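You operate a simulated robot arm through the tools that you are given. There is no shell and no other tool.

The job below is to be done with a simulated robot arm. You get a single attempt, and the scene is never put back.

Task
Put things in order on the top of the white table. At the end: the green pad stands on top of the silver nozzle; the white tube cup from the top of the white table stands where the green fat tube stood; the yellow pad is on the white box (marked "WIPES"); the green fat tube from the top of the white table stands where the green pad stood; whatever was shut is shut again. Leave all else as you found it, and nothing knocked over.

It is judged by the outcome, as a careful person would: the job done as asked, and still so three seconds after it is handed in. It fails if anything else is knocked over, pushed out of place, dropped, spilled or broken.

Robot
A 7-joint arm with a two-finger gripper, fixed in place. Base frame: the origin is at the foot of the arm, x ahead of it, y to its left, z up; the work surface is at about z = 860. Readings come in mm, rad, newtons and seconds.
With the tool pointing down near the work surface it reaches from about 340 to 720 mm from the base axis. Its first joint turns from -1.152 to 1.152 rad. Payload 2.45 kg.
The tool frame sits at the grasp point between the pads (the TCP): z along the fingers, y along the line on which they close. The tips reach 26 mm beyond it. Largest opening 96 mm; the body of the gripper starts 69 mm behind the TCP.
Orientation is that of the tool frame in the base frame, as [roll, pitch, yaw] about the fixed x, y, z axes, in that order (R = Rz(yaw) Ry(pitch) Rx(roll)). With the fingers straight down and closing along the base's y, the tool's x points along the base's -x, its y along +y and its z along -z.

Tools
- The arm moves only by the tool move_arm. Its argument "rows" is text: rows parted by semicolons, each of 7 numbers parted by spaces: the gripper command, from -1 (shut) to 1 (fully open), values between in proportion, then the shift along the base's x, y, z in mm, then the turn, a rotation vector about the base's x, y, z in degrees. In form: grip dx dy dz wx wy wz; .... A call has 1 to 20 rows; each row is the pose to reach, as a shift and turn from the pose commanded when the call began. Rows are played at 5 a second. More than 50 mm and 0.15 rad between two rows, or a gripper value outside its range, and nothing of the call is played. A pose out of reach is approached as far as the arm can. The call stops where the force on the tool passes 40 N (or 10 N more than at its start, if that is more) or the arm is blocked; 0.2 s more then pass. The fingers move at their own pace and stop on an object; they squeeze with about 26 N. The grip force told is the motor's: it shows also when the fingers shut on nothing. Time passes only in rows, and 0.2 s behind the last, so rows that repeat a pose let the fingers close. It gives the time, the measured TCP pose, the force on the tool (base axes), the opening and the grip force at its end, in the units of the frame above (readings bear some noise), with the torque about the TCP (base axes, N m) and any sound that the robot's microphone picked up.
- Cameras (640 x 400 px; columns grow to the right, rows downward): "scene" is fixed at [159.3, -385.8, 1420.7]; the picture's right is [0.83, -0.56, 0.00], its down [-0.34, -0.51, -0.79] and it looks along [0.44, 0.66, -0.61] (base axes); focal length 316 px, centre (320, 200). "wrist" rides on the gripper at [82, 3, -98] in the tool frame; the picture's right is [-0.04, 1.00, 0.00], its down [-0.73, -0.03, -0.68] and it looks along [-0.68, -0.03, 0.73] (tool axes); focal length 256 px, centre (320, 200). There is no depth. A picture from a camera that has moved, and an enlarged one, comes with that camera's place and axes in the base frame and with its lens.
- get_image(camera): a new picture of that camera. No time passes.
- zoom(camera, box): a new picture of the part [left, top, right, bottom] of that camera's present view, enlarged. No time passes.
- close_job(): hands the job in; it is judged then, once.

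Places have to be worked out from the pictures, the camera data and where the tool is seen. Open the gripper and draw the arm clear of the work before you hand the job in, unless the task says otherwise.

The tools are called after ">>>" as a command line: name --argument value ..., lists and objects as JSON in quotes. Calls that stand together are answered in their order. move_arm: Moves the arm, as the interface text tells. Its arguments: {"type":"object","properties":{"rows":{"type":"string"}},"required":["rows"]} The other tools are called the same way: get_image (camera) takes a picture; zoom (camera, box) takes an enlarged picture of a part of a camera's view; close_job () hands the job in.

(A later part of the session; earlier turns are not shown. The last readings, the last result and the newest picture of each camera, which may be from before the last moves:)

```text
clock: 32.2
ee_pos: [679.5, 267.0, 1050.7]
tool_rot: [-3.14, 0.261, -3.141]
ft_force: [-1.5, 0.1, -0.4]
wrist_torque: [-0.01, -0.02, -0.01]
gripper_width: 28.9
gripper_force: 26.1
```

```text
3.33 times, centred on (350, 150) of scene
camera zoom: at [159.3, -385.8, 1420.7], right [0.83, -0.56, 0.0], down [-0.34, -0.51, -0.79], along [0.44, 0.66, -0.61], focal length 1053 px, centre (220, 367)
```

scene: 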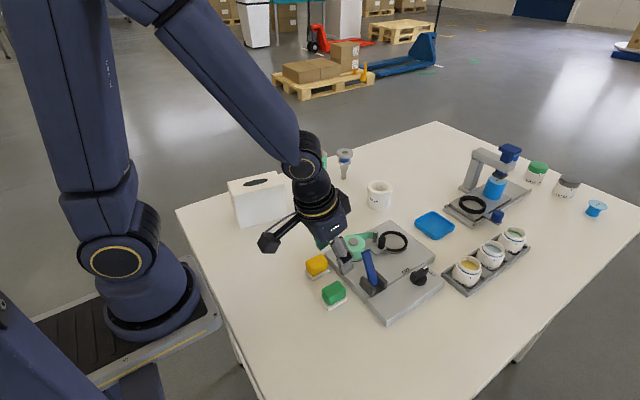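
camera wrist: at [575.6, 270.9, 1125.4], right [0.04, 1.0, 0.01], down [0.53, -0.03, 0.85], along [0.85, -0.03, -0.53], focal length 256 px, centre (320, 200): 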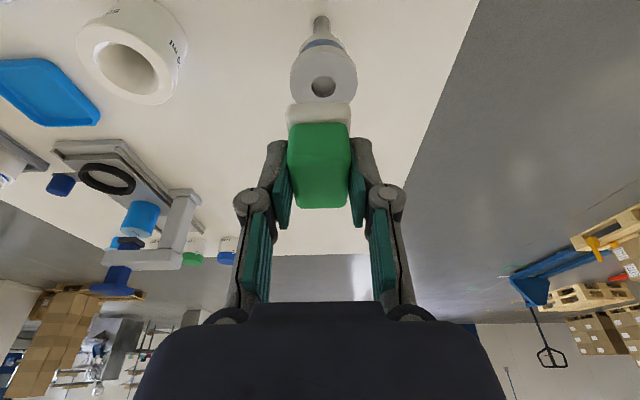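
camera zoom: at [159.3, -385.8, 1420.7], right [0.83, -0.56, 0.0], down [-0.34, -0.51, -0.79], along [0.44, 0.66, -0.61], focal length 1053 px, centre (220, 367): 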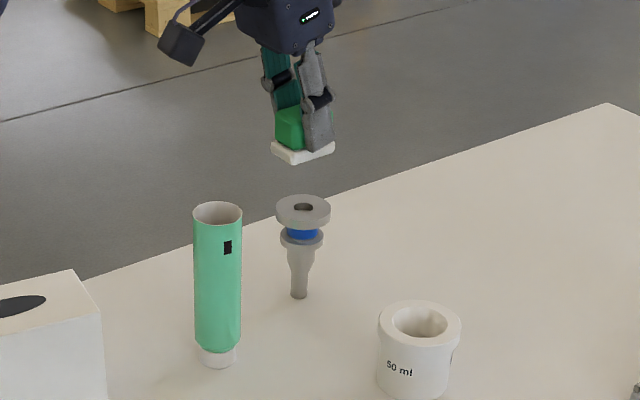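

The pad hovers above the nozzle, level. I zoom the wrist view to measure pad base and flange centres in the same camera frame.

>>> zoom --camera "wrist" --box '[260, 0, 390, 220]'

>>> zoom --camera "scene" --box '[315, 120, 385, 185]'

```text
1.82 times, centred on (325, 110) of wrist
camera zoom: at [575.6, 270.9, 1125.4], right [0.04, 1.0, 0.01], down [0.53, -0.03, 0.85], along [0.85, -0.03, -0.53], focal length 465 px, centre (311, 364)
```

zoom: 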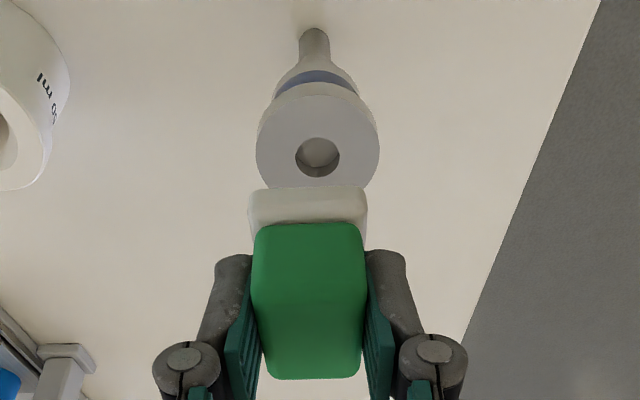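

```text
6.15 times, centred on (350, 152) of scene
camera zoom: at [159.3, -385.8, 1420.7], right [0.83, -0.56, 0.0], down [-0.34, -0.51, -0.79], along [0.44, 0.66, -0.61], focal length 1945 px, centre (135, 492)
```

zoom: 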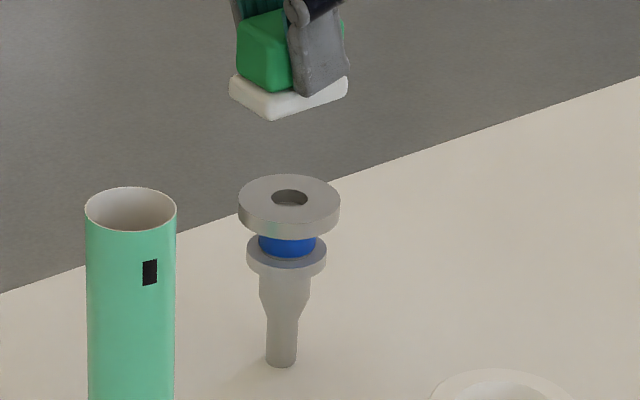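

Both cameras agree: the flange centre is about (691, 270, 954) and the pad centre is about 5.6 mm short in x and 2.7 mm in y, with its underside near z = 1012. I shift by that and lower to about 10 mm above the flange.

>>> move_arm --rows "-1 3 1.5 0 0 0 0; -1 5.6 2.7 0 0 0 0; -1 5.6 2.7 -12 0 0 0; -1 5.6 2.7 -24 0 0 0; -1 5.6 2.7 -36 0 0 0; -1 5.6 2.7 -46 0 0 0; -1 5.6 2.7 -46 0 0 0; -1 5.6 2.7 -46 0 0 0"

>>> zoom --camera "wrist" --box '[260, 0, 390, 220]'

>>> zoom --camera "scene" --box '[320, 130, 370, 180]'

```text
clock: 34.0
ee_pos: [684.3, 271.5, 1005.6]
tool_rot: [3.141, 0.262, 3.14]
ft_force: [0.8, 0.4, 0.4]
wrist_torque: [-0.01, -0.06, 0.01]
gripper_width: 28.7
gripper_force: 25.8
```

```text
1.82 times, centred on (325, 110) of wrist
camera zoom: at [580.5, 275.2, 1078.9], right [0.04, 1.0, 0.01], down [0.53, -0.03, 0.85], along [0.85, -0.03, -0.53], focal length 465 px, centre (311, 364)
```

zoom: 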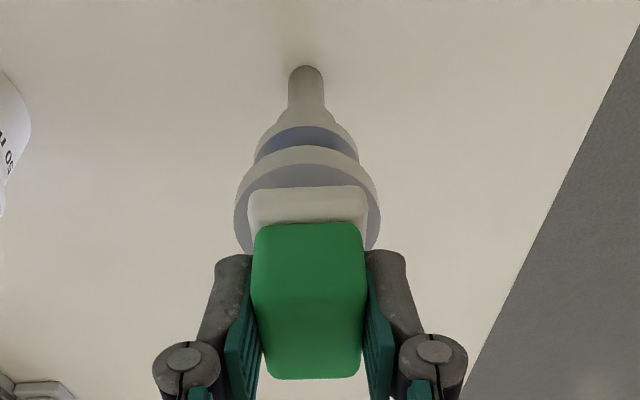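

```text
8.00 times, centred on (345, 155) of scene
camera zoom: at [159.3, -385.8, 1420.7], right [0.83, -0.56, 0.0], down [-0.34, -0.51, -0.79], along [0.44, 0.66, -0.61], focal length 2528 px, centre (120, 560)
```

zoom: 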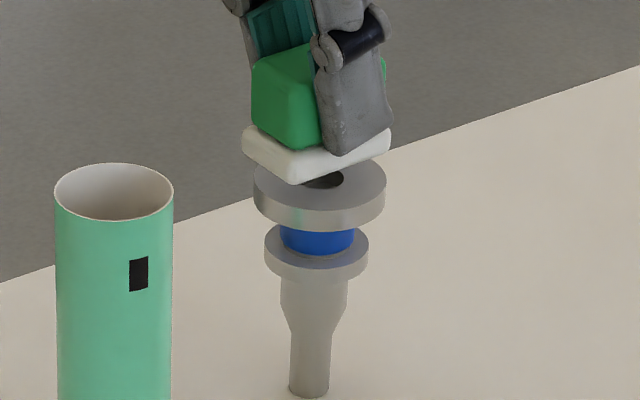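

The readings show it overshot y by about 1.5 mm and is about 0.8 mm short in x. I correct this and lower 7 mm, then check the remaining gap.

>>> move_arm --rows "-1 0.8 -1.5 0 0 0 0; -1 0.8 -1.5 -3 0 0 0; -1 0.8 -1.5 -6 0 0 0; -1 0.8 -1.5 -7 0 0 0; -1 0.8 -1.5 -7 0 0 0; -1 0.8 -1.5 -7 0 0 0"

>>> zoom --camera "wrist" --box '[260, 0, 390, 220]'

>>> zoom --camera "scene" --box '[330, 140, 365, 175]'

```text
clock: 35.4
ee_pos: [684.6, 269.0, 997.7]
tool_rot: [3.142, 0.262, -3.141]
ft_force: [0.1, 0.1, -0.6]
wrist_torque: [-0.03, 0.0, -0.02]
gripper_width: 29.1
gripper_force: 26.2
```

```text
1.82 times, centred on (325, 110) of wrist
camera zoom: at [581.3, 273.2, 1072.7], right [0.04, 1.0, 0.01], down [0.53, -0.03, 0.85], along [0.85, -0.03, -0.53], focal length 465 px, centre (311, 364)
```

zoom: 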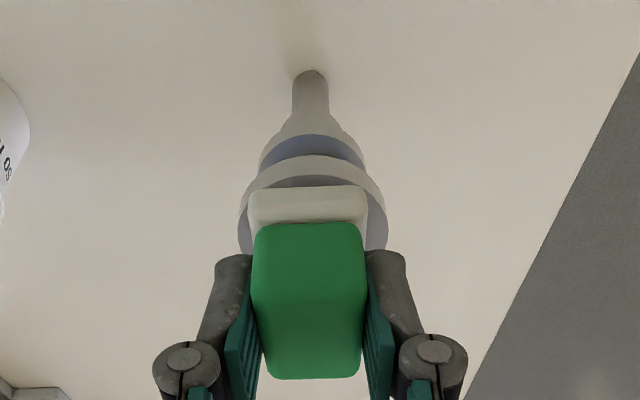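

```text
11.43 times, centred on (348, 158) of scene
camera zoom: at [159.3, -385.8, 1420.7], right [0.83, -0.56, 0.0], down [-0.34, -0.51, -0.79], along [0.44, 0.66, -0.61], focal length 3612 px, centre (6, 686)
```

zoom: 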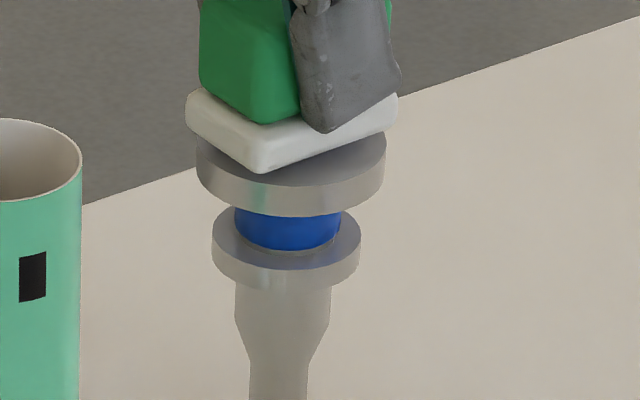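

The pad is close above the flange. I zoom in much more to judge the gap and levelness precisely.

>>> zoom --camera "scene" --box '[336, 142, 362, 165]'

>>> zoom --camera "wrist" --box '[280, 70, 365, 130]'

```text
16.00 times, centred on (349, 154) of scene
camera zoom: at [159.3, -385.8, 1420.7], right [0.83, -0.56, 0.0], down [-0.34, -0.51, -0.79], along [0.44, 0.66, -0.61], focal length 5056 px, centre (-144, 944)
```

zoom: 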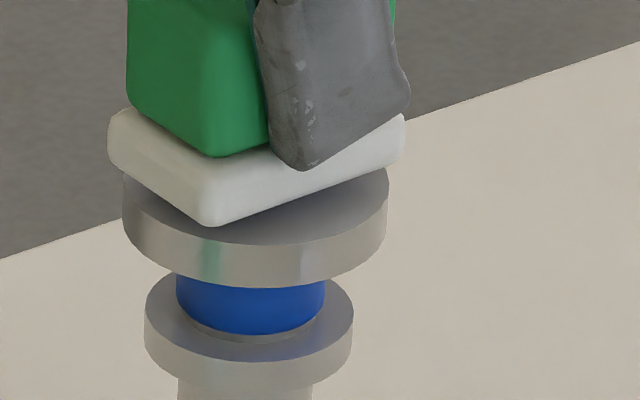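

```text
6.67 times, centred on (322, 100) of wrist
camera zoom: at [581.3, 273.2, 1072.7], right [0.04, 1.0, 0.01], down [0.53, -0.03, 0.85], along [0.85, -0.03, -0.53], focal length 1707 px, centre (303, 867)
```

zoom: 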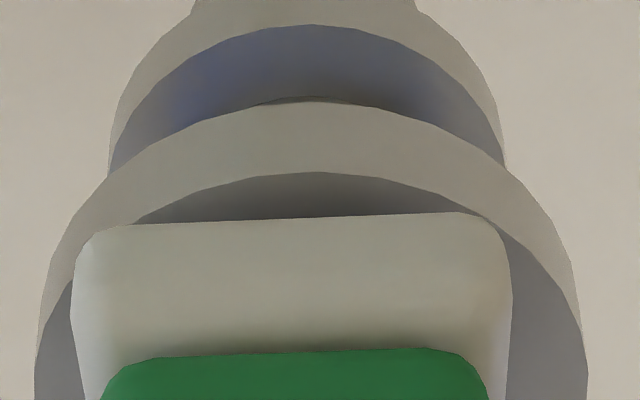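

The high zoom gives flange diameter 50 mm, gap about 5 mm, and the pad about 1.5 mm short in x and 1 mm in y of concentric. I correct that and lower 3 mm.

>>> move_arm --rows "-1 1.5 1 0 0 0 0; -1 1.5 1 -1.5 0 0 0; -1 1.5 1 -3 0 0 0; -1 1.5 1 -3 0 0 0; -1 1.5 1 -3 0 0 0"

>>> zoom --camera "scene" --box '[336, 142, 362, 165]'

>>> zoom --camera "wrist" --box '[280, 70, 365, 130]'

```text
clock: 36.6
ee_pos: [686.0, 269.1, 995.1]
tool_rot: [3.142, 0.264, 3.14]
ft_force: [0.6, -0.3, -0.9]
wrist_torque: [-0.03, -0.01, 0.01]
gripper_width: 28.8
gripper_force: 26.2
```

```text
16.00 times, centred on (349, 154) of scene
camera zoom: at [159.3, -385.8, 1420.7], right [0.83, -0.56, 0.0], down [-0.34, -0.51, -0.79], along [0.44, 0.66, -0.61], focal length 5056 px, centre (-144, 944)
```

zoom: 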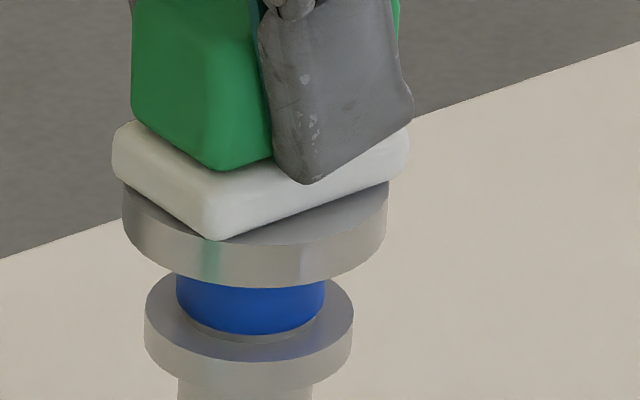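

```text
6.67 times, centred on (322, 100) of wrist
camera zoom: at [582.4, 273.2, 1069.5], right [0.04, 1.0, 0.01], down [0.53, -0.03, 0.85], along [0.85, -0.03, -0.53], focal length 1707 px, centre (303, 867)
```

zoom: 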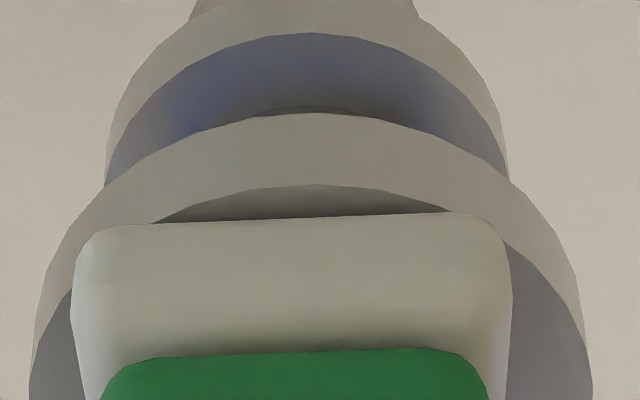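

Now the gap is about 1.5 mm, x is good within 0.5 mm, and y still about 0.9 mm low. I shift y by +1 and lower 0.8 mm.

>>> move_arm --rows "-1 0.4 1.2 0 0 0 0; -1 0.4 1.2 -0.8 0 0 0; -1 0.4 1.2 -0.8 0 0 0; -1 0.4 1.2 -0.8 0 0 0"

>>> zoom --camera "scene" --box '[336, 142, 362, 165]'

>>> zoom --camera "wrist" --box '[280, 70, 365, 130]'

```text
clock: 37.6
ee_pos: [688.2, 270.9, 994.5]
tool_rot: [-3.141, 0.26, -3.141]
ft_force: [-2.0, 0.4, 4.2]
wrist_torque: [-0.05, 0.18, 0.0]
gripper_width: 28.8
gripper_force: 25.4
```

```text
16.00 times, centred on (349, 154) of scene
camera zoom: at [159.2, -385.9, 1420.7], right [0.83, -0.56, 0.0], down [-0.34, -0.51, -0.79], along [0.44, 0.66, -0.61], focal length 5056 px, centre (-144, 944)
```

zoom: 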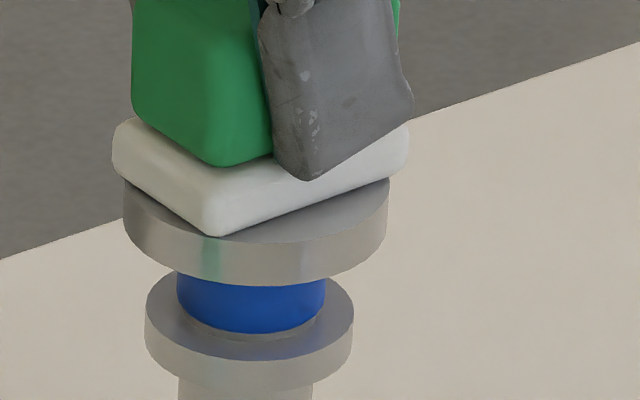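

```text
6.67 times, centred on (322, 100) of wrist
camera zoom: at [583.5, 274.7, 1069.3], right [0.04, 1.0, 0.01], down [0.53, -0.03, 0.85], along [0.85, -0.03, -0.53], focal length 1707 px, centre (303, 867)
```

zoom: 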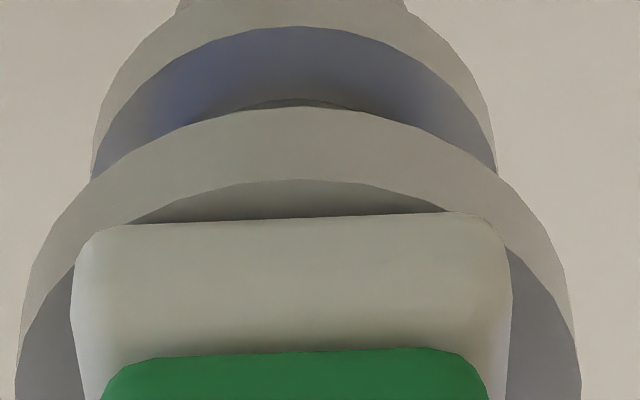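

A 4 N upward force and some torque have appeared, so the pad just touches the flange, concentric within about 0.5 mm. I hold still once to read the forces again.

>>> move_arm --rows "-1 0 0 0 0 0 0; -1 0 0 0 0 0 0"

>>> zoom --camera "scene" --box '[325, 130, 365, 190]'

```text
clock: 38.2
ee_pos: [685.6, 270.2, 995.5]
tool_rot: [3.141, 0.262, -3.141]
ft_force: [-1.2, -1.2, 5.2]
wrist_torque: [-0.09, 0.2, -0.01]
gripper_width: 28.9
gripper_force: 26.1
```

```text
6.67 times, centred on (345, 160) of scene
camera zoom: at [159.2, -385.9, 1420.7], right [0.83, -0.56, 0.0], down [-0.34, -0.51, -0.79], along [0.44, 0.66, -0.61], focal length 2107 px, centre (153, 467)
```

zoom: 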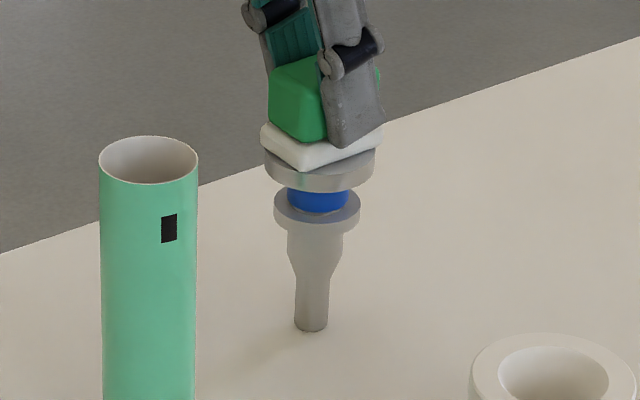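

Contact is at about 5 N, mostly at the rear edge. I back off 0.4 mm to ease the preload and read the forces again.

>>> move_arm --rows "-1 0 0 0.4 0 0 0; -1 0 0 0.4 0 0 0; -1 0 0 0.4 0 0 0"

>>> zoom --camera "scene" --box '[336, 142, 362, 165]'

```text
clock: 39.0
ee_pos: [687.8, 270.4, 995.9]
tool_rot: [3.141, 0.262, -3.141]
ft_force: [-1.5, -0.4, 5.1]
wrist_torque: [-0.01, 0.15, 0.0]
gripper_width: 28.8
gripper_force: 25.9
```

```text
16.00 times, centred on (349, 154) of scene
camera zoom: at [159.2, -385.9, 1420.7], right [0.83, -0.56, 0.0], down [-0.34, -0.51, -0.79], along [0.44, 0.66, -0.61], focal length 5056 px, centre (-144, 944)
```

zoom: 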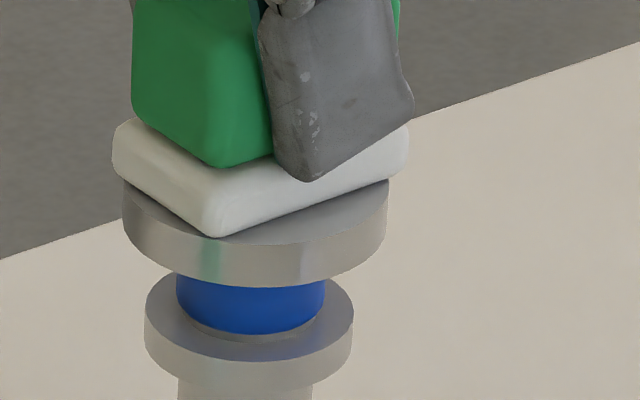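

The force hasn't changed after backing off, so I check whether anything else (e.g. the wrist camera bracket) is touching something.

>>> zoom --camera "scene" --box '[220, 60, 440, 220]'

>>> get_image --camera "scene"

>>> get_image --camera "wrist"

```text
2.50 times, centred on (330, 140) of scene
camera zoom: at [159.2, -385.9, 1420.7], right [0.83, -0.56, 0.0], down [-0.34, -0.51, -0.79], along [0.44, 0.66, -0.61], focal length 790 px, centre (295, 350)
```

zoom: 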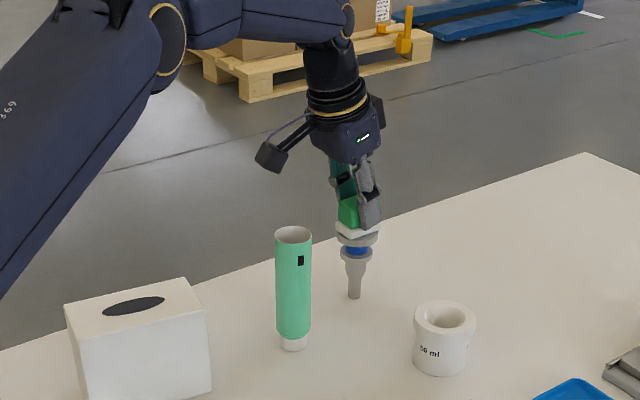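

```text
taken
```

scene: 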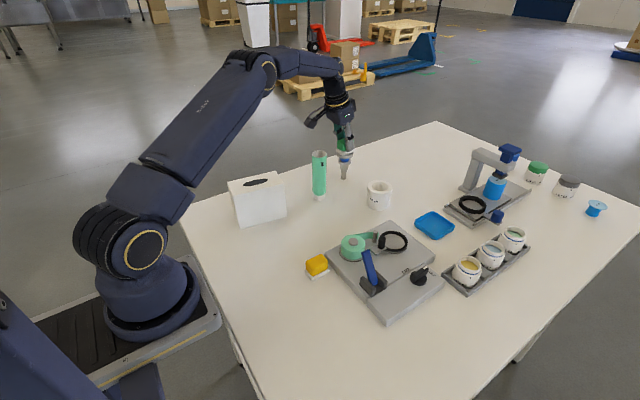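

```text
taken
camera wrist: at [583.5, 274.6, 1069.1], right [0.04, 1.0, 0.01], down [0.53, -0.03, 0.85], along [0.85, -0.03, -0.53], focal length 256 px, centre (320, 200)
```

wrist: 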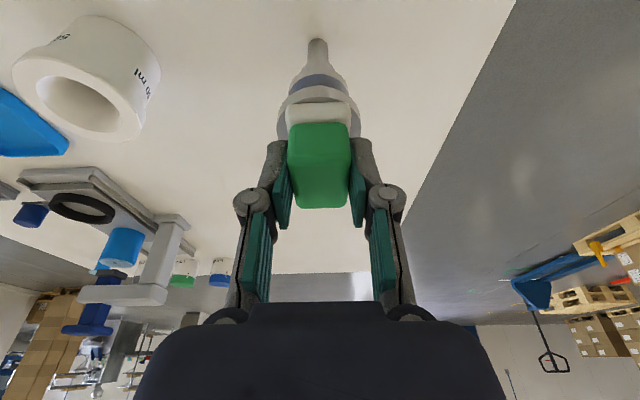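

Nothing else is in contact, and the arm evidently hasn't actually risen. I raise by another 0.6 mm and read again.

>>> move_arm --rows "-1 0 0 0.6 0 0 0; -1 0 0 0.6 0 0 0; -1 0 0 0.6 0 0 0"

>>> zoom --camera "scene" --box '[336, 142, 362, 165]'

```text
clock: 39.8
ee_pos: [687.0, 270.7, 995.4]
tool_rot: [-3.141, 0.262, 3.141]
ft_force: [0.3, 0.0, -0.6]
wrist_torque: [0.02, 0.02, 0.02]
gripper_width: 29.2
gripper_force: 26.5
```

```text
16.00 times, centred on (349, 154) of scene
camera zoom: at [159.3, -385.8, 1420.7], right [0.83, -0.56, 0.0], down [-0.34, -0.51, -0.79], along [0.44, 0.66, -0.61], focal length 5056 px, centre (-144, 944)
```

zoom: 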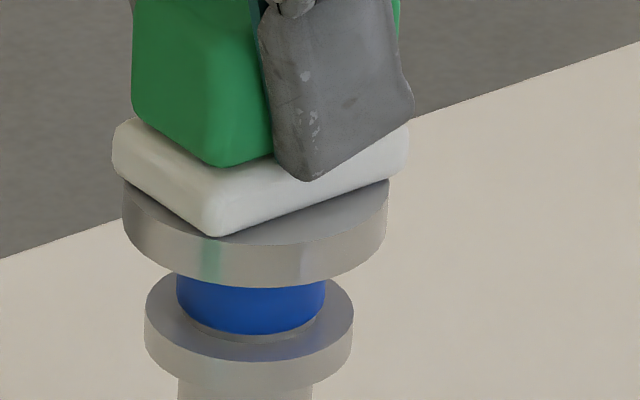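

Force is back to zero: the pad hangs a fraction of a millimetre above the flange, concentric. I open the fingers modestly (to ~46 mm) and stay put.

>>> move_arm --rows "-0.04 0 0 0 0 0 0; -0.04 0 0 0 0 0 0; -0.04 0 0 0 0 0 0; -0.04 0 0 0 0 0 0"

>>> zoom --camera "scene" --box '[325, 130, 365, 190]'

>>> zoom --camera "wrist" --box '[230, 20, 410, 220]'

```text
clock: 40.8
ee_pos: [688.6, 271.1, 995.2]
tool_rot: [-3.141, 0.262, 3.14]
ft_force: [1.0, -0.2, 0.5]
wrist_torque: [-0.01, 0.01, 0.0]
gripper_width: 45.9
gripper_force: 0.0
```

```text
6.67 times, centred on (345, 160) of scene
camera zoom: at [159.3, -385.8, 1420.7], right [0.83, -0.56, 0.0], down [-0.34, -0.51, -0.79], along [0.44, 0.66, -0.61], focal length 2107 px, centre (153, 467)
```

zoom: 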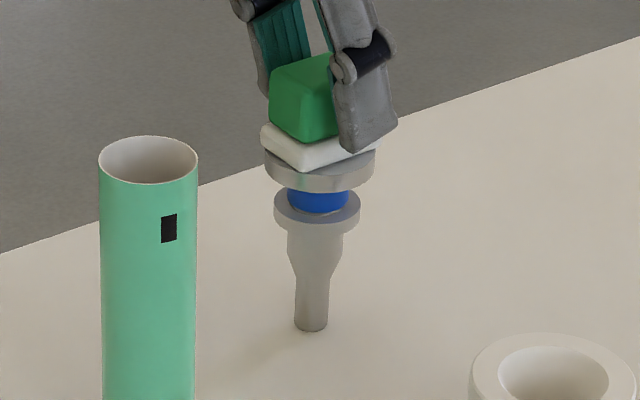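

```text
2.00 times, centred on (320, 120) of wrist
camera zoom: at [583.5, 274.5, 1069.7], right [0.04, 1.0, 0.01], down [0.53, -0.03, 0.85], along [0.85, -0.03, -0.53], focal length 512 px, centre (320, 360)
```

zoom: 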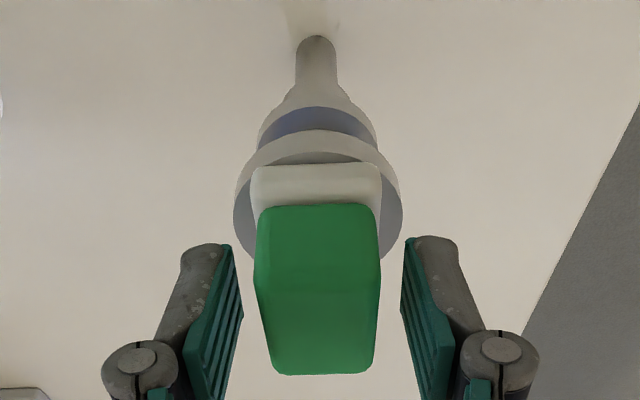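

The pad rests on the nozzle, upright and level. I retract along the tool axis slowly, then back inward.

>>> move_arm --rows "-0.04 -1.3 0 5 0 0 0; -0.04 -2.6 0 10 0 0 0; -0.04 -5.2 0 19 0 0 0; -0.04 -7.8 0 29 0 0 0; -0.04 -10.4 0 39 0 0 0; -0.04 -13 0 48 0 0 0; -0.04 -13 0 48 0 0 0"

>>> zoom --camera "scene" --box '[290, 100, 400, 200]'

```text
clock: 42.4
ee_pos: [673.6, 269.7, 1042.4]
tool_rot: [3.14, 0.263, -3.141]
ft_force: [-0.1, 0.7, -0.9]
wrist_torque: [-0.02, 0.02, 0.01]
gripper_width: 45.9
gripper_force: 0.1
```

```text
4.00 times, centred on (345, 150) of scene
camera zoom: at [159.3, -385.8, 1420.7], right [0.83, -0.56, 0.0], down [-0.34, -0.51, -0.79], along [0.44, 0.66, -0.61], focal length 1264 px, centre (220, 400)
```

zoom: 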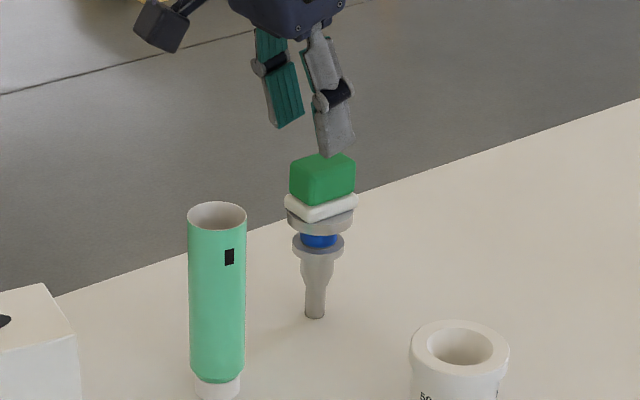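

The green pad stands on the nozzle. Now the tube: I move inward above it, turning the tool back to straight down and opening, to view it from above.

>>> move_arm --rows "-0.04 -25 -8 20 0 0 0; -0.04 -50 -16 40 0 0 0; 0.3 -75 -25 50 0 5 0; 0.6 -95 -33 58 0 10 0; 1 -102 -39 65 0 15 0; 1 -102 -39 65 0 15 0; 1 -102 -39 65 0 15 0"

>>> get_image --camera "wrist"

>>> zoom --camera "scene" --box '[270, 80, 400, 210]'

```text
clock: 44.0
ee_pos: [570.3, 231.7, 1108.3]
tool_rot: [-3.14, -0.001, 3.141]
ft_force: [-0.1, 0.1, 0.3]
wrist_torque: [-0.01, 0.03, 0.02]
gripper_width: 96.1
gripper_force: 0.1
```

```text
taken
camera wrist: at [489.4, 235.9, 1207.3], right [0.04, 1.0, 0.0], down [0.73, -0.03, 0.68], along [0.68, -0.03, -0.73], focal length 256 px, centre (320, 200)
```

wrist: 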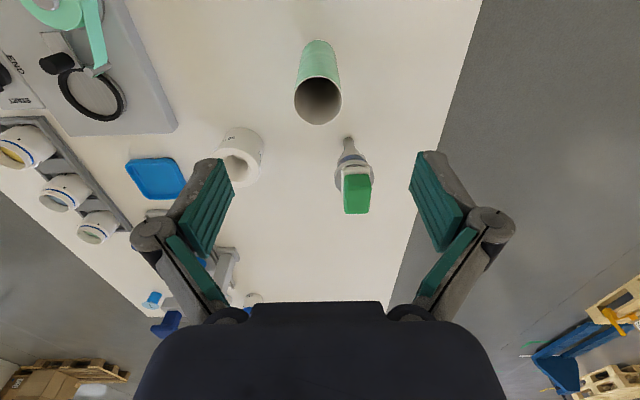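

```text
3.08 times, centred on (335, 145) of scene
camera zoom: at [159.3, -385.8, 1420.7], right [0.83, -0.56, 0.0], down [-0.34, -0.51, -0.79], along [0.44, 0.66, -0.61], focal length 972 px, centre (274, 369)
```

zoom: 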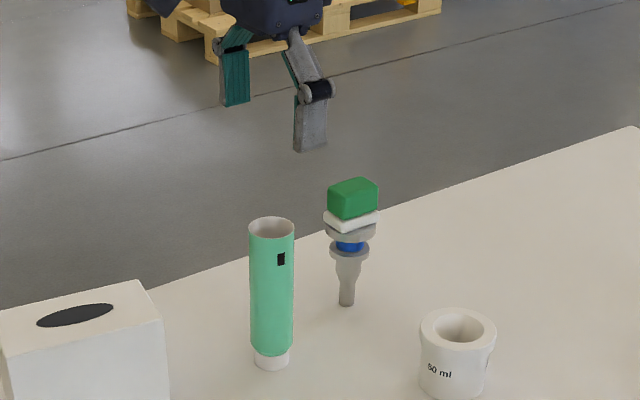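

I zoom on the tube top to refine its centre relative to the tool.

>>> zoom --camera "wrist" --box '[270, 30, 370, 140]'

>>> zoom --camera "scene" --box '[295, 145, 345, 205]'

```text
3.64 times, centred on (320, 85) of wrist
camera zoom: at [489.4, 235.9, 1207.3], right [0.04, 1.0, 0.0], down [0.73, -0.03, 0.68], along [0.68, -0.03, -0.73], focal length 931 px, centre (320, 618)
```

zoom: 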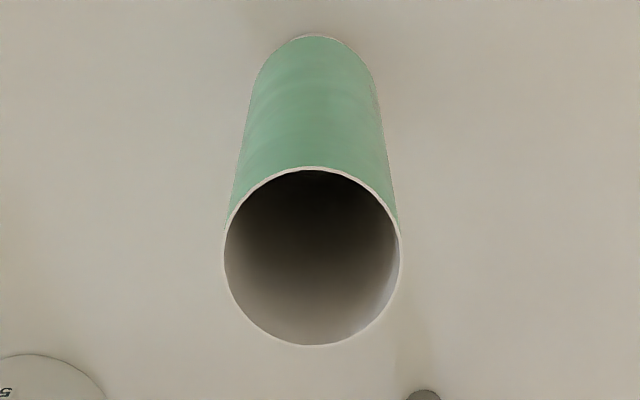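

```text
6.67 times, centred on (320, 175) of scene
camera zoom: at [159.3, -385.8, 1420.7], right [0.83, -0.56, 0.0], down [-0.34, -0.51, -0.79], along [0.44, 0.66, -0.61], focal length 2107 px, centre (320, 367)
```

zoom: 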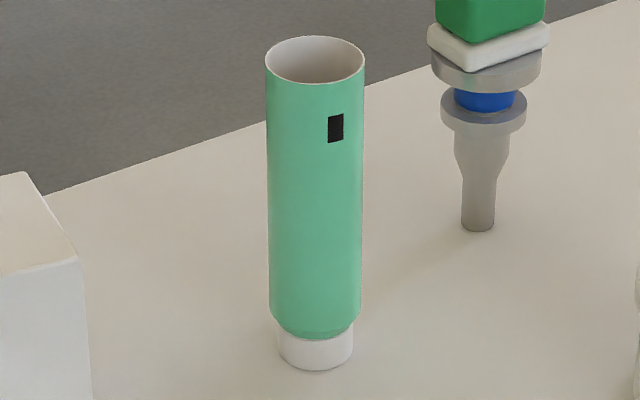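

Tube axis is at about (570.5, 231) and the tool at (571.4, 232.9). I shift and descend around the tube to grip it at mid-height, TCP z ≈ 955.

>>> move_arm --rows "1 -1 -2 -25 0 0 0; 1 -1 -2 -50 0 0 0; 1 -1 -2 -75 0 0 0; 1 -1 -2 -100 0 0 0; 1 -1 -2 -125 0 0 0; 1 -1 -2 -145 0 0 0; 1 -1 -2 -152 0 0 0; 1 -1 -2 -152 0 0 0; 1 -1 -2 -152 0 0 0"

>>> get_image --camera "wrist"

>>> zoom --camera "scene" --box '[270, 110, 400, 210]'

```text
clock: 46.0
ee_pos: [571.8, 230.9, 955.4]
tool_rot: [3.142, 0.0, -3.141]
ft_force: [0.4, 0.1, -0.7]
wrist_torque: [-0.01, 0.01, 0.02]
gripper_width: 96.2
gripper_force: 0.0
```

```text
taken
camera wrist: at [489.5, 235.1, 1055.1], right [0.04, 1.0, 0.0], down [0.73, -0.03, 0.68], along [0.68, -0.03, -0.73], focal length 256 px, centre (320, 200)
```

wrist: 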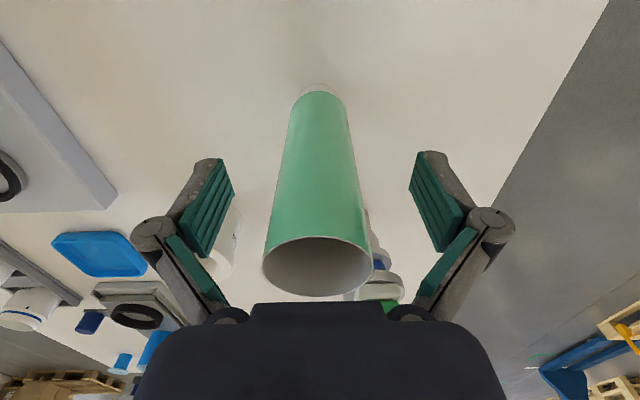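

```text
4.00 times, centred on (335, 160) of scene
camera zoom: at [159.3, -385.8, 1420.7], right [0.83, -0.56, 0.0], down [-0.34, -0.51, -0.79], along [0.44, 0.66, -0.61], focal length 1264 px, centre (260, 360)
```

zoom: 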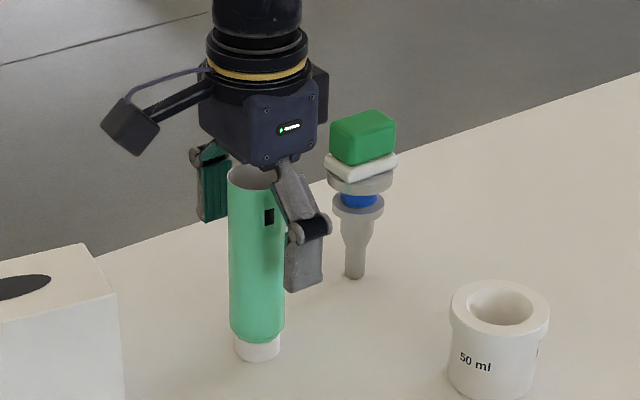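

The tube sits about 1.6 mm toward -y from the finger centre. I shift by that, then close on it.

>>> move_arm --rows "1 -0.5 -1.6 0 0 0 0; 1 -0.5 -1.6 0 0 0 0; 0 -0.5 -1.6 0 0 0 0; 0 -0.5 -1.6 0 0 0 0; 0 -0.5 -1.6 0 0 0 0"

>>> get_image --camera "wrist"

```text
clock: 47.2
ee_pos: [570.9, 228.1, 957.9]
tool_rot: [-3.141, 0.0, -3.141]
ft_force: [1.1, 0.3, 0.0]
wrist_torque: [-0.02, -0.02, -0.02]
gripper_width: 47.8
gripper_force: 0.0
```

```text
taken
camera wrist: at [488.8, 233.0, 1055.5], right [0.04, 1.0, 0.0], down [0.73, -0.03, 0.68], along [0.68, -0.03, -0.73], focal length 256 px, centre (320, 200)
```

wrist: 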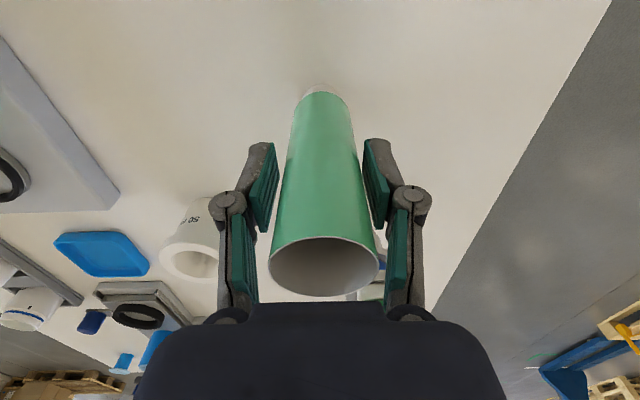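

Fingers at 48 mm; I zoom to check the gap on each side before closing fully.

>>> zoom --camera "wrist" --box '[230, 80, 410, 240]'

```text
2.50 times, centred on (320, 160) of wrist
camera zoom: at [488.8, 233.0, 1055.5], right [0.04, 1.0, 0.0], down [0.73, -0.03, 0.68], along [0.68, -0.03, -0.73], focal length 640 px, centre (320, 300)
```

zoom: 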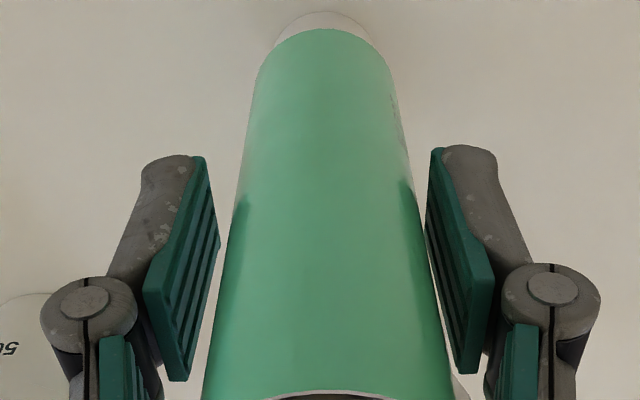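

The right gap is slightly smaller, so I shift +0.8 mm in y and then close fully.

>>> move_arm --rows "0 0 0.9 0 0 0 0; 0 0 0.9 0 0 0 0; -1 0 0.9 0 0 0 0; -1 0 0.9 0 0 0 0; -1 0 0.9 0 0 0 0; -1 0 0.9 0 0 0 0"

>>> zoom --camera "scene" --box '[270, 110, 400, 210]'

```text
clock: 48.6
ee_pos: [570.9, 230.7, 956.4]
tool_rot: [-3.142, 0.0, -3.141]
ft_force: [-0.2, 0.7, 1.5]
wrist_torque: [0.0, 0.0, 0.01]
gripper_width: 38.0
gripper_force: 26.0
```

```text
4.00 times, centred on (335, 160) of scene
camera zoom: at [159.3, -385.8, 1420.7], right [0.83, -0.56, 0.0], down [-0.34, -0.51, -0.79], along [0.44, 0.66, -0.61], focal length 1264 px, centre (260, 360)
```

zoom: 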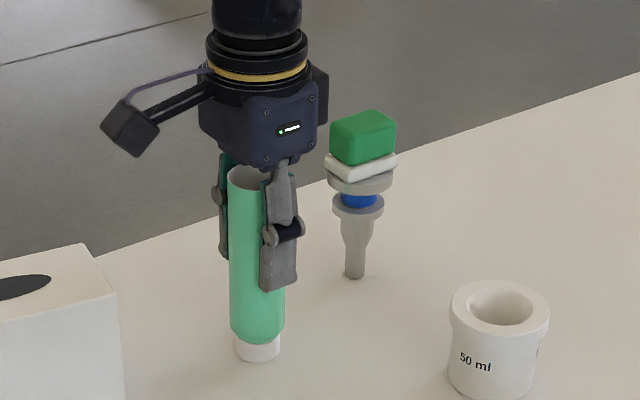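

The tube is gripped (38 mm). I lift it well clear and carry it by an inward route toward the former green-pad spot, stopping above it.

>>> move_arm --rows "-1 0 0 10 0 0 0; -1 0 0 35 0 0 0; -1 0 0 70 0 0 0; -1 0 0 105 0 0 0; -1 0 0 134 0 0 0; -1 -28 -24 134 0 0 0; -1 -56 -48 134 0 0 0; -1 -84 -72 134 0 0 0; -1 -112 -96 134 0 0 0; -1 -141 -121 134 0 0 0; -1 -150 -155 134 0 0 0; -1 -156 -190 134 0 0 0; -1 -162 -225 134 0 0 0; -1 -166 -260 134 0 0 0; -1 -168 -290 134 0 0 0; -1 -170 -312 134 0 0 0; -1 -170 -312 134 0 0 0; -1 -170 -312 134 0 0 0"

>>> get_image --camera "scene"

>>> get_image --camera "wrist"

```text
clock: 52.4
ee_pos: [404.7, -85.0, 1088.7]
tool_rot: [3.141, 0.0, 3.141]
ft_force: [-0.9, 0.3, -0.2]
wrist_torque: [0.0, 0.01, -0.01]
gripper_width: 37.8
gripper_force: 26.1
```

```text
taken
```

scene: 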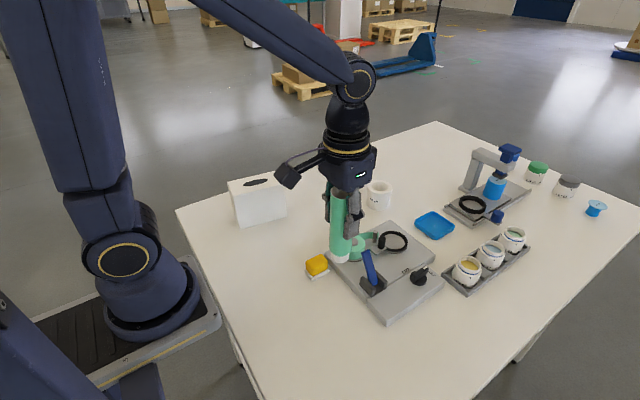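

```text
taken
camera wrist: at [322.9, -80.5, 1187.8], right [0.04, 1.0, 0.0], down [0.73, -0.03, 0.68], along [0.68, -0.03, -0.73], focal length 256 px, centre (320, 200)
```

wrist: 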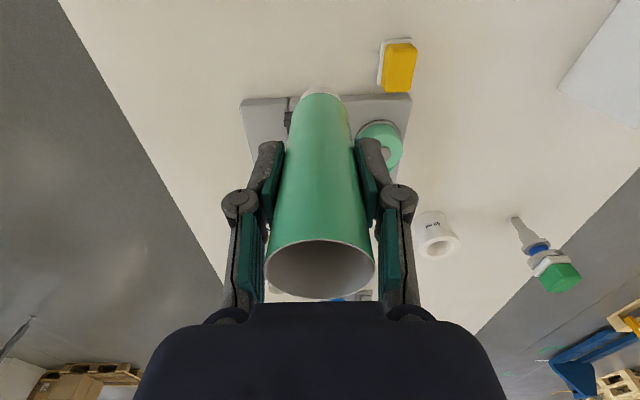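

The tube is upright at about (404.4, -84). Target spot centre is (401.2, -81.3), so I shift (-3.2, +2.6) and descend to roughly 8 mm above the table.

>>> move_arm --rows "-1 -3.2 2.6 -20 0 0 0; -1 -3.2 2.6 -45 0 0 0; -1 -3.2 2.6 -70 0 0 0; -1 -3.2 2.6 -95 0 0 0; -1 -3.2 2.6 -115 0 0 0; -1 -3.2 2.6 -124 0 0 0; -1 -3.2 2.6 -124 0 0 0; -1 -3.2 2.6 -124 0 0 0"

>>> zoom --camera "scene" --box '[290, 210, 400, 320]'

>>> get_image --camera "wrist"

```text
clock: 54.2
ee_pos: [398.5, -82.2, 966.2]
tool_rot: [3.141, 0.0, -3.141]
ft_force: [0.8, 0.4, -0.6]
wrist_torque: [0.02, -0.03, 0.0]
gripper_width: 38.1
gripper_force: 25.8
```

```text
3.64 times, centred on (345, 265) of scene
camera zoom: at [159.3, -385.8, 1420.7], right [0.83, -0.56, 0.0], down [-0.34, -0.51, -0.79], along [0.44, 0.66, -0.61], focal length 1149 px, centre (229, -36)
```

zoom: 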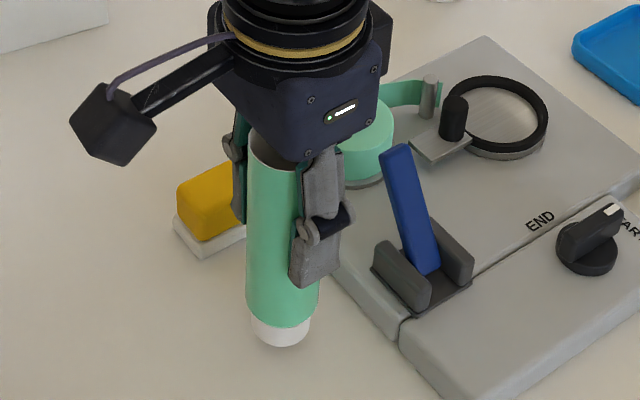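

```text
taken
camera wrist: at [316.3, -77.9, 1064.9], right [0.04, 1.0, 0.0], down [0.73, -0.03, 0.68], along [0.68, -0.03, -0.73], focal length 256 px, centre (320, 200)
```

wrist: 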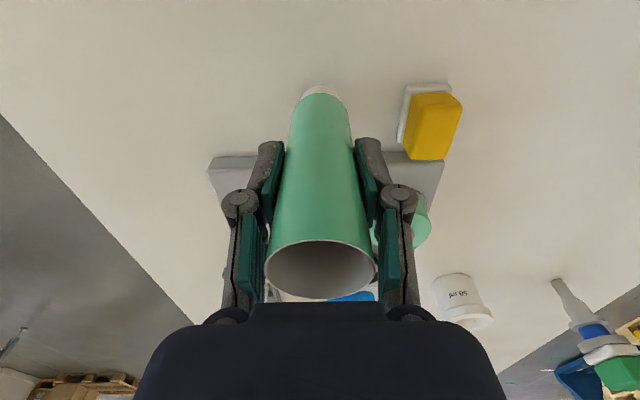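

Tube is at about (398, -81.3), so x needs +3. I shift and lower to within about 2 mm.

>>> move_arm --rows "-1 3 0 0 0 0 0; -1 3 0 -4 0 0 0; -1 3 0 -7 0 0 0; -1 3 0 -7 0 0 0; -1 3 0 -7 0 0 0"

>>> zoom --camera "scene" --box '[310, 260, 360, 310]'

>>> zoom --camera "wrist" --box '[270, 60, 370, 160]'

```text
clock: 55.4
ee_pos: [400.5, -80.4, 959.7]
tool_rot: [3.141, 0.001, -3.14]
ft_force: [-0.8, -0.5, -0.2]
wrist_torque: [0.01, 0.03, -0.01]
gripper_width: 38.0
gripper_force: 26.3
```

```text
8.00 times, centred on (335, 285) of scene
camera zoom: at [159.3, -385.8, 1420.7], right [0.83, -0.56, 0.0], down [-0.34, -0.51, -0.79], along [0.44, 0.66, -0.61], focal length 2528 px, centre (200, -480)
```

zoom: 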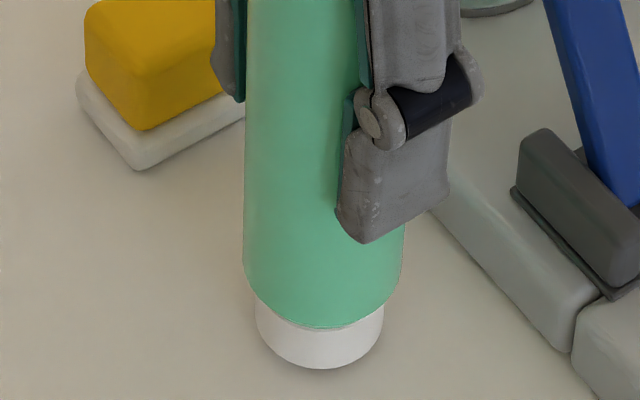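

```text
4.00 times, centred on (320, 110) of wrist
camera zoom: at [319.3, -76.6, 1058.2], right [0.04, 1.0, 0.0], down [0.73, -0.03, 0.68], along [0.68, -0.03, -0.73], focal length 1024 px, centre (320, 560)
```

zoom: 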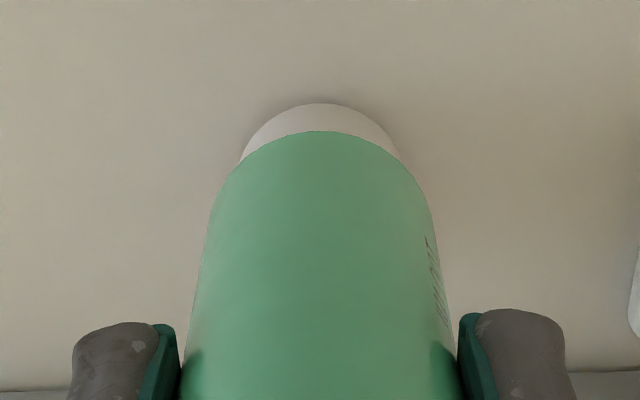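

Comparing with the earlier scene pictures (fixed camera), the tube's base is about 2.8 mm to the right of where the pad's centre was. I shift (-2.2, +1.5) and lower gently to contact.

>>> move_arm --rows "-1 -2.2 1.5 0 0 0 0; -1 -2.2 1.5 -1 0 0 0; -1 -2.2 1.5 -2 0 0 0; -1 -2.2 1.5 -2 0 0 0; -1 -2.2 1.5 -2 0 0 0"

>>> zoom --camera "scene" --box '[310, 260, 360, 310]'

```text
clock: 56.6
ee_pos: [398.8, -78.1, 958.8]
tool_rot: [3.141, 0.0, 3.141]
ft_force: [0.9, 0.0, 0.0]
wrist_torque: [0.01, -0.01, 0.03]
gripper_width: 38.1
gripper_force: 26.5
```

```text
8.00 times, centred on (335, 285) of scene
camera zoom: at [159.3, -385.8, 1420.7], right [0.83, -0.56, 0.0], down [-0.34, -0.51, -0.79], along [0.44, 0.66, -0.61], focal length 2528 px, centre (200, -480)
```

zoom: 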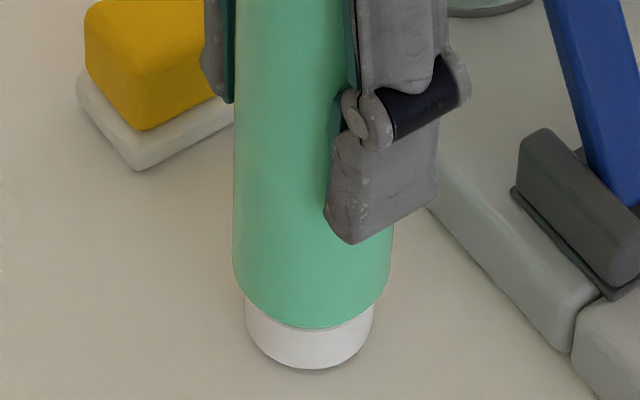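

Lateral position matches now. I lower further in small steps until contact shows.

>>> move_arm --rows "-1 0 0 -0.7 0 0 0; -1 0 0 -0.7 0 0 0; -1 0 0 -1.4 0 0 0; -1 0 0 -1.4 0 0 0"

>>> zoom --camera "scene" --box '[310, 260, 360, 310]'

```text
clock: 57.6
ee_pos: [397.3, -79.3, 956.1]
tool_rot: [-3.141, 0.001, -3.141]
ft_force: [-0.1, 0.1, -0.5]
wrist_torque: [0.01, -0.03, 0.03]
gripper_width: 38.2
gripper_force: 25.7
```

```text
8.00 times, centred on (335, 285) of scene
camera zoom: at [159.3, -385.8, 1420.7], right [0.83, -0.56, 0.0], down [-0.34, -0.51, -0.79], along [0.44, 0.66, -0.61], focal length 2528 px, centre (200, -480)
```

zoom: 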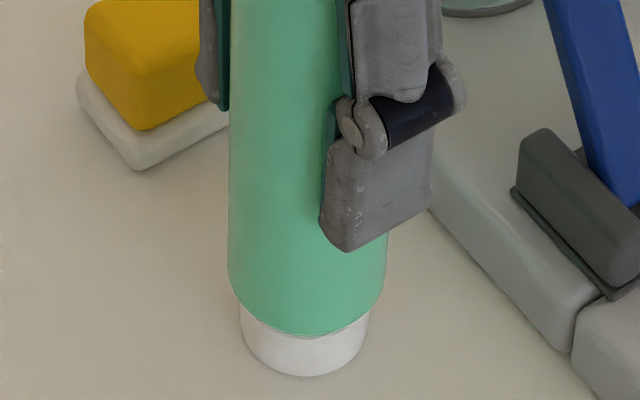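

Still no contact; I continue lowering in small steps.

>>> move_arm --rows "-1 0.6 -0.4 -0.7 0 0 0; -1 0.6 -0.4 -0.7 0 0 0; -1 0.6 -0.4 -1.4 0 0 0; -1 0.6 -0.4 -1.4 0 0 0"

>>> zoom --camera "scene" --box '[310, 260, 360, 310]'

```text
clock: 58.6
ee_pos: [398.3, -78.8, 954.5]
tool_rot: [-3.138, 0.004, -3.141]
ft_force: [-2.8, 1.9, 26.1]
wrist_torque: [0.01, 0.14, 0.0]
gripper_width: 38.1
gripper_force: 26.3
```

```text
8.00 times, centred on (335, 285) of scene
camera zoom: at [158.9, -385.7, 1420.7], right [0.83, -0.56, 0.0], down [-0.34, -0.51, -0.79], along [0.44, 0.66, -0.61], focal length 2528 px, centre (200, -480)
```

zoom: 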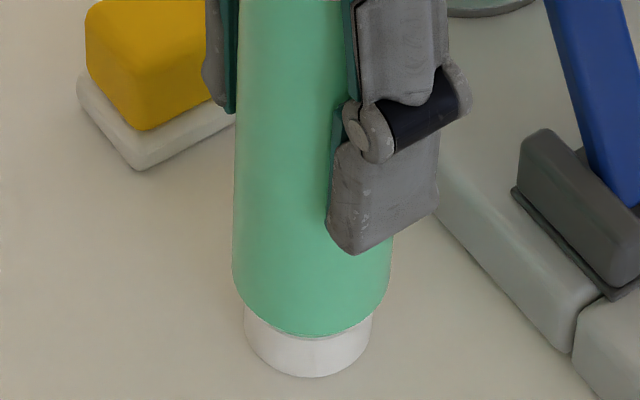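

Firm contact (26 N), col position matches. I back off slightly to relieve the load before releasing.

>>> move_arm --rows "-1 0 0 0.5 0 0 0; -1 0 0 0.9 0 0 0; -1 0 0 0.9 0 0 0"

```text
clock: 59.4
ee_pos: [399.0, -78.7, 956.8]
tool_rot: [-3.141, -0.002, 3.141]
ft_force: [0.5, -0.6, 1.9]
wrist_torque: [-0.06, -0.1, -0.01]
gripper_width: 38.2
gripper_force: 26.0
```

Load is now light (about 2 N). I open the fingers to 60 mm.

>>> move_arm --rows "-0.1 0 0 0 0 0 0; -0.1 0 0 0 0 0 0; 0.25 0 0 0 0 0 0; 0.25 0 0 0 0 0 0; 0.25 0 0 0 0 0 0"

>>> zoom --camera "scene" --box '[290, 210, 400, 320]'

>>> get_image --camera "wrist"

```text
clock: 60.6
ee_pos: [398.0, -77.9, 956.2]
tool_rot: [-3.141, 0.001, -3.14]
ft_force: [-0.1, 0.0, -0.5]
wrist_torque: [0.0, 0.03, 0.0]
gripper_width: 60.2
gripper_force: 0.1
```

```text
3.64 times, centred on (345, 265) of scene
camera zoom: at [159.3, -385.8, 1420.7], right [0.83, -0.56, 0.0], down [-0.34, -0.51, -0.79], along [0.44, 0.66, -0.61], focal length 1149 px, centre (229, -36)
```

zoom: 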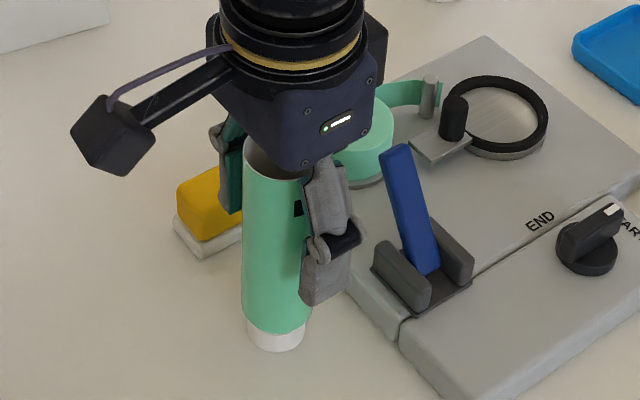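

```text
taken
camera wrist: at [317.6, -74.4, 1054.6], right [0.04, 1.0, 0.0], down [0.73, -0.03, 0.68], along [0.68, -0.03, -0.73], focal length 256 px, centre (320, 200)
```

wrist: 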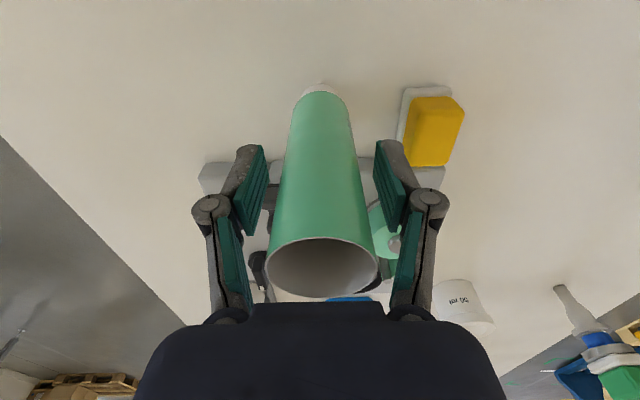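

The tube stands free. I rise straight up until the fingers clear it.

>>> move_arm --rows "0.25 0 0 15 0 0 0; 0.25 0 0 35 0 0 0; 0.25 0 0 60 0 0 0; 0.25 0 0 90 0 0 0; 0.25 0 0 120 0 0 0; 0.25 0 0 140 0 0 0; 0.25 0 0 140 0 0 0"

>>> get_image --camera "scene"

>>> zoom --camera "scene" --box '[290, 210, 400, 320]'

```text
clock: 62.2
ee_pos: [397.9, -77.9, 1097.0]
tool_rot: [-3.14, 0.0, 3.141]
ft_force: [0.2, -0.2, 0.6]
wrist_torque: [0.0, 0.01, 0.01]
gripper_width: 59.9
gripper_force: 0.0
```

```text
taken
```

scene: 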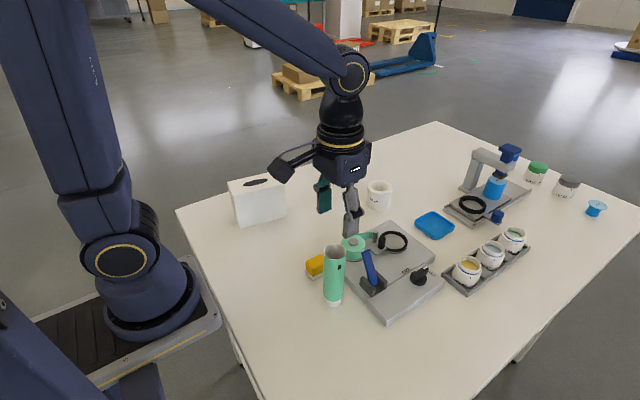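

```text
3.64 times, centred on (345, 265) of scene
camera zoom: at [159.3, -385.8, 1420.7], right [0.83, -0.56, 0.0], down [-0.34, -0.51, -0.79], along [0.44, 0.66, -0.61], focal length 1149 px, centre (229, -36)
```

zoom: 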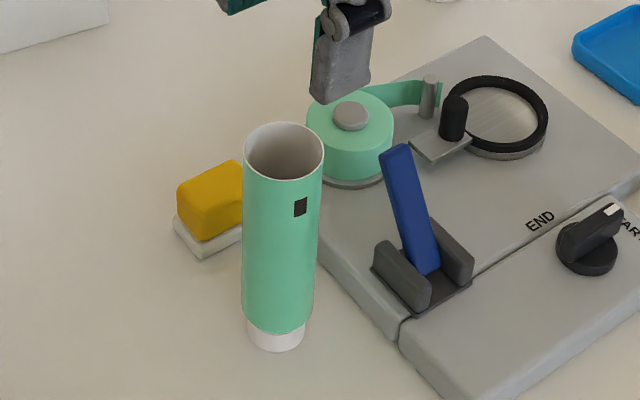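

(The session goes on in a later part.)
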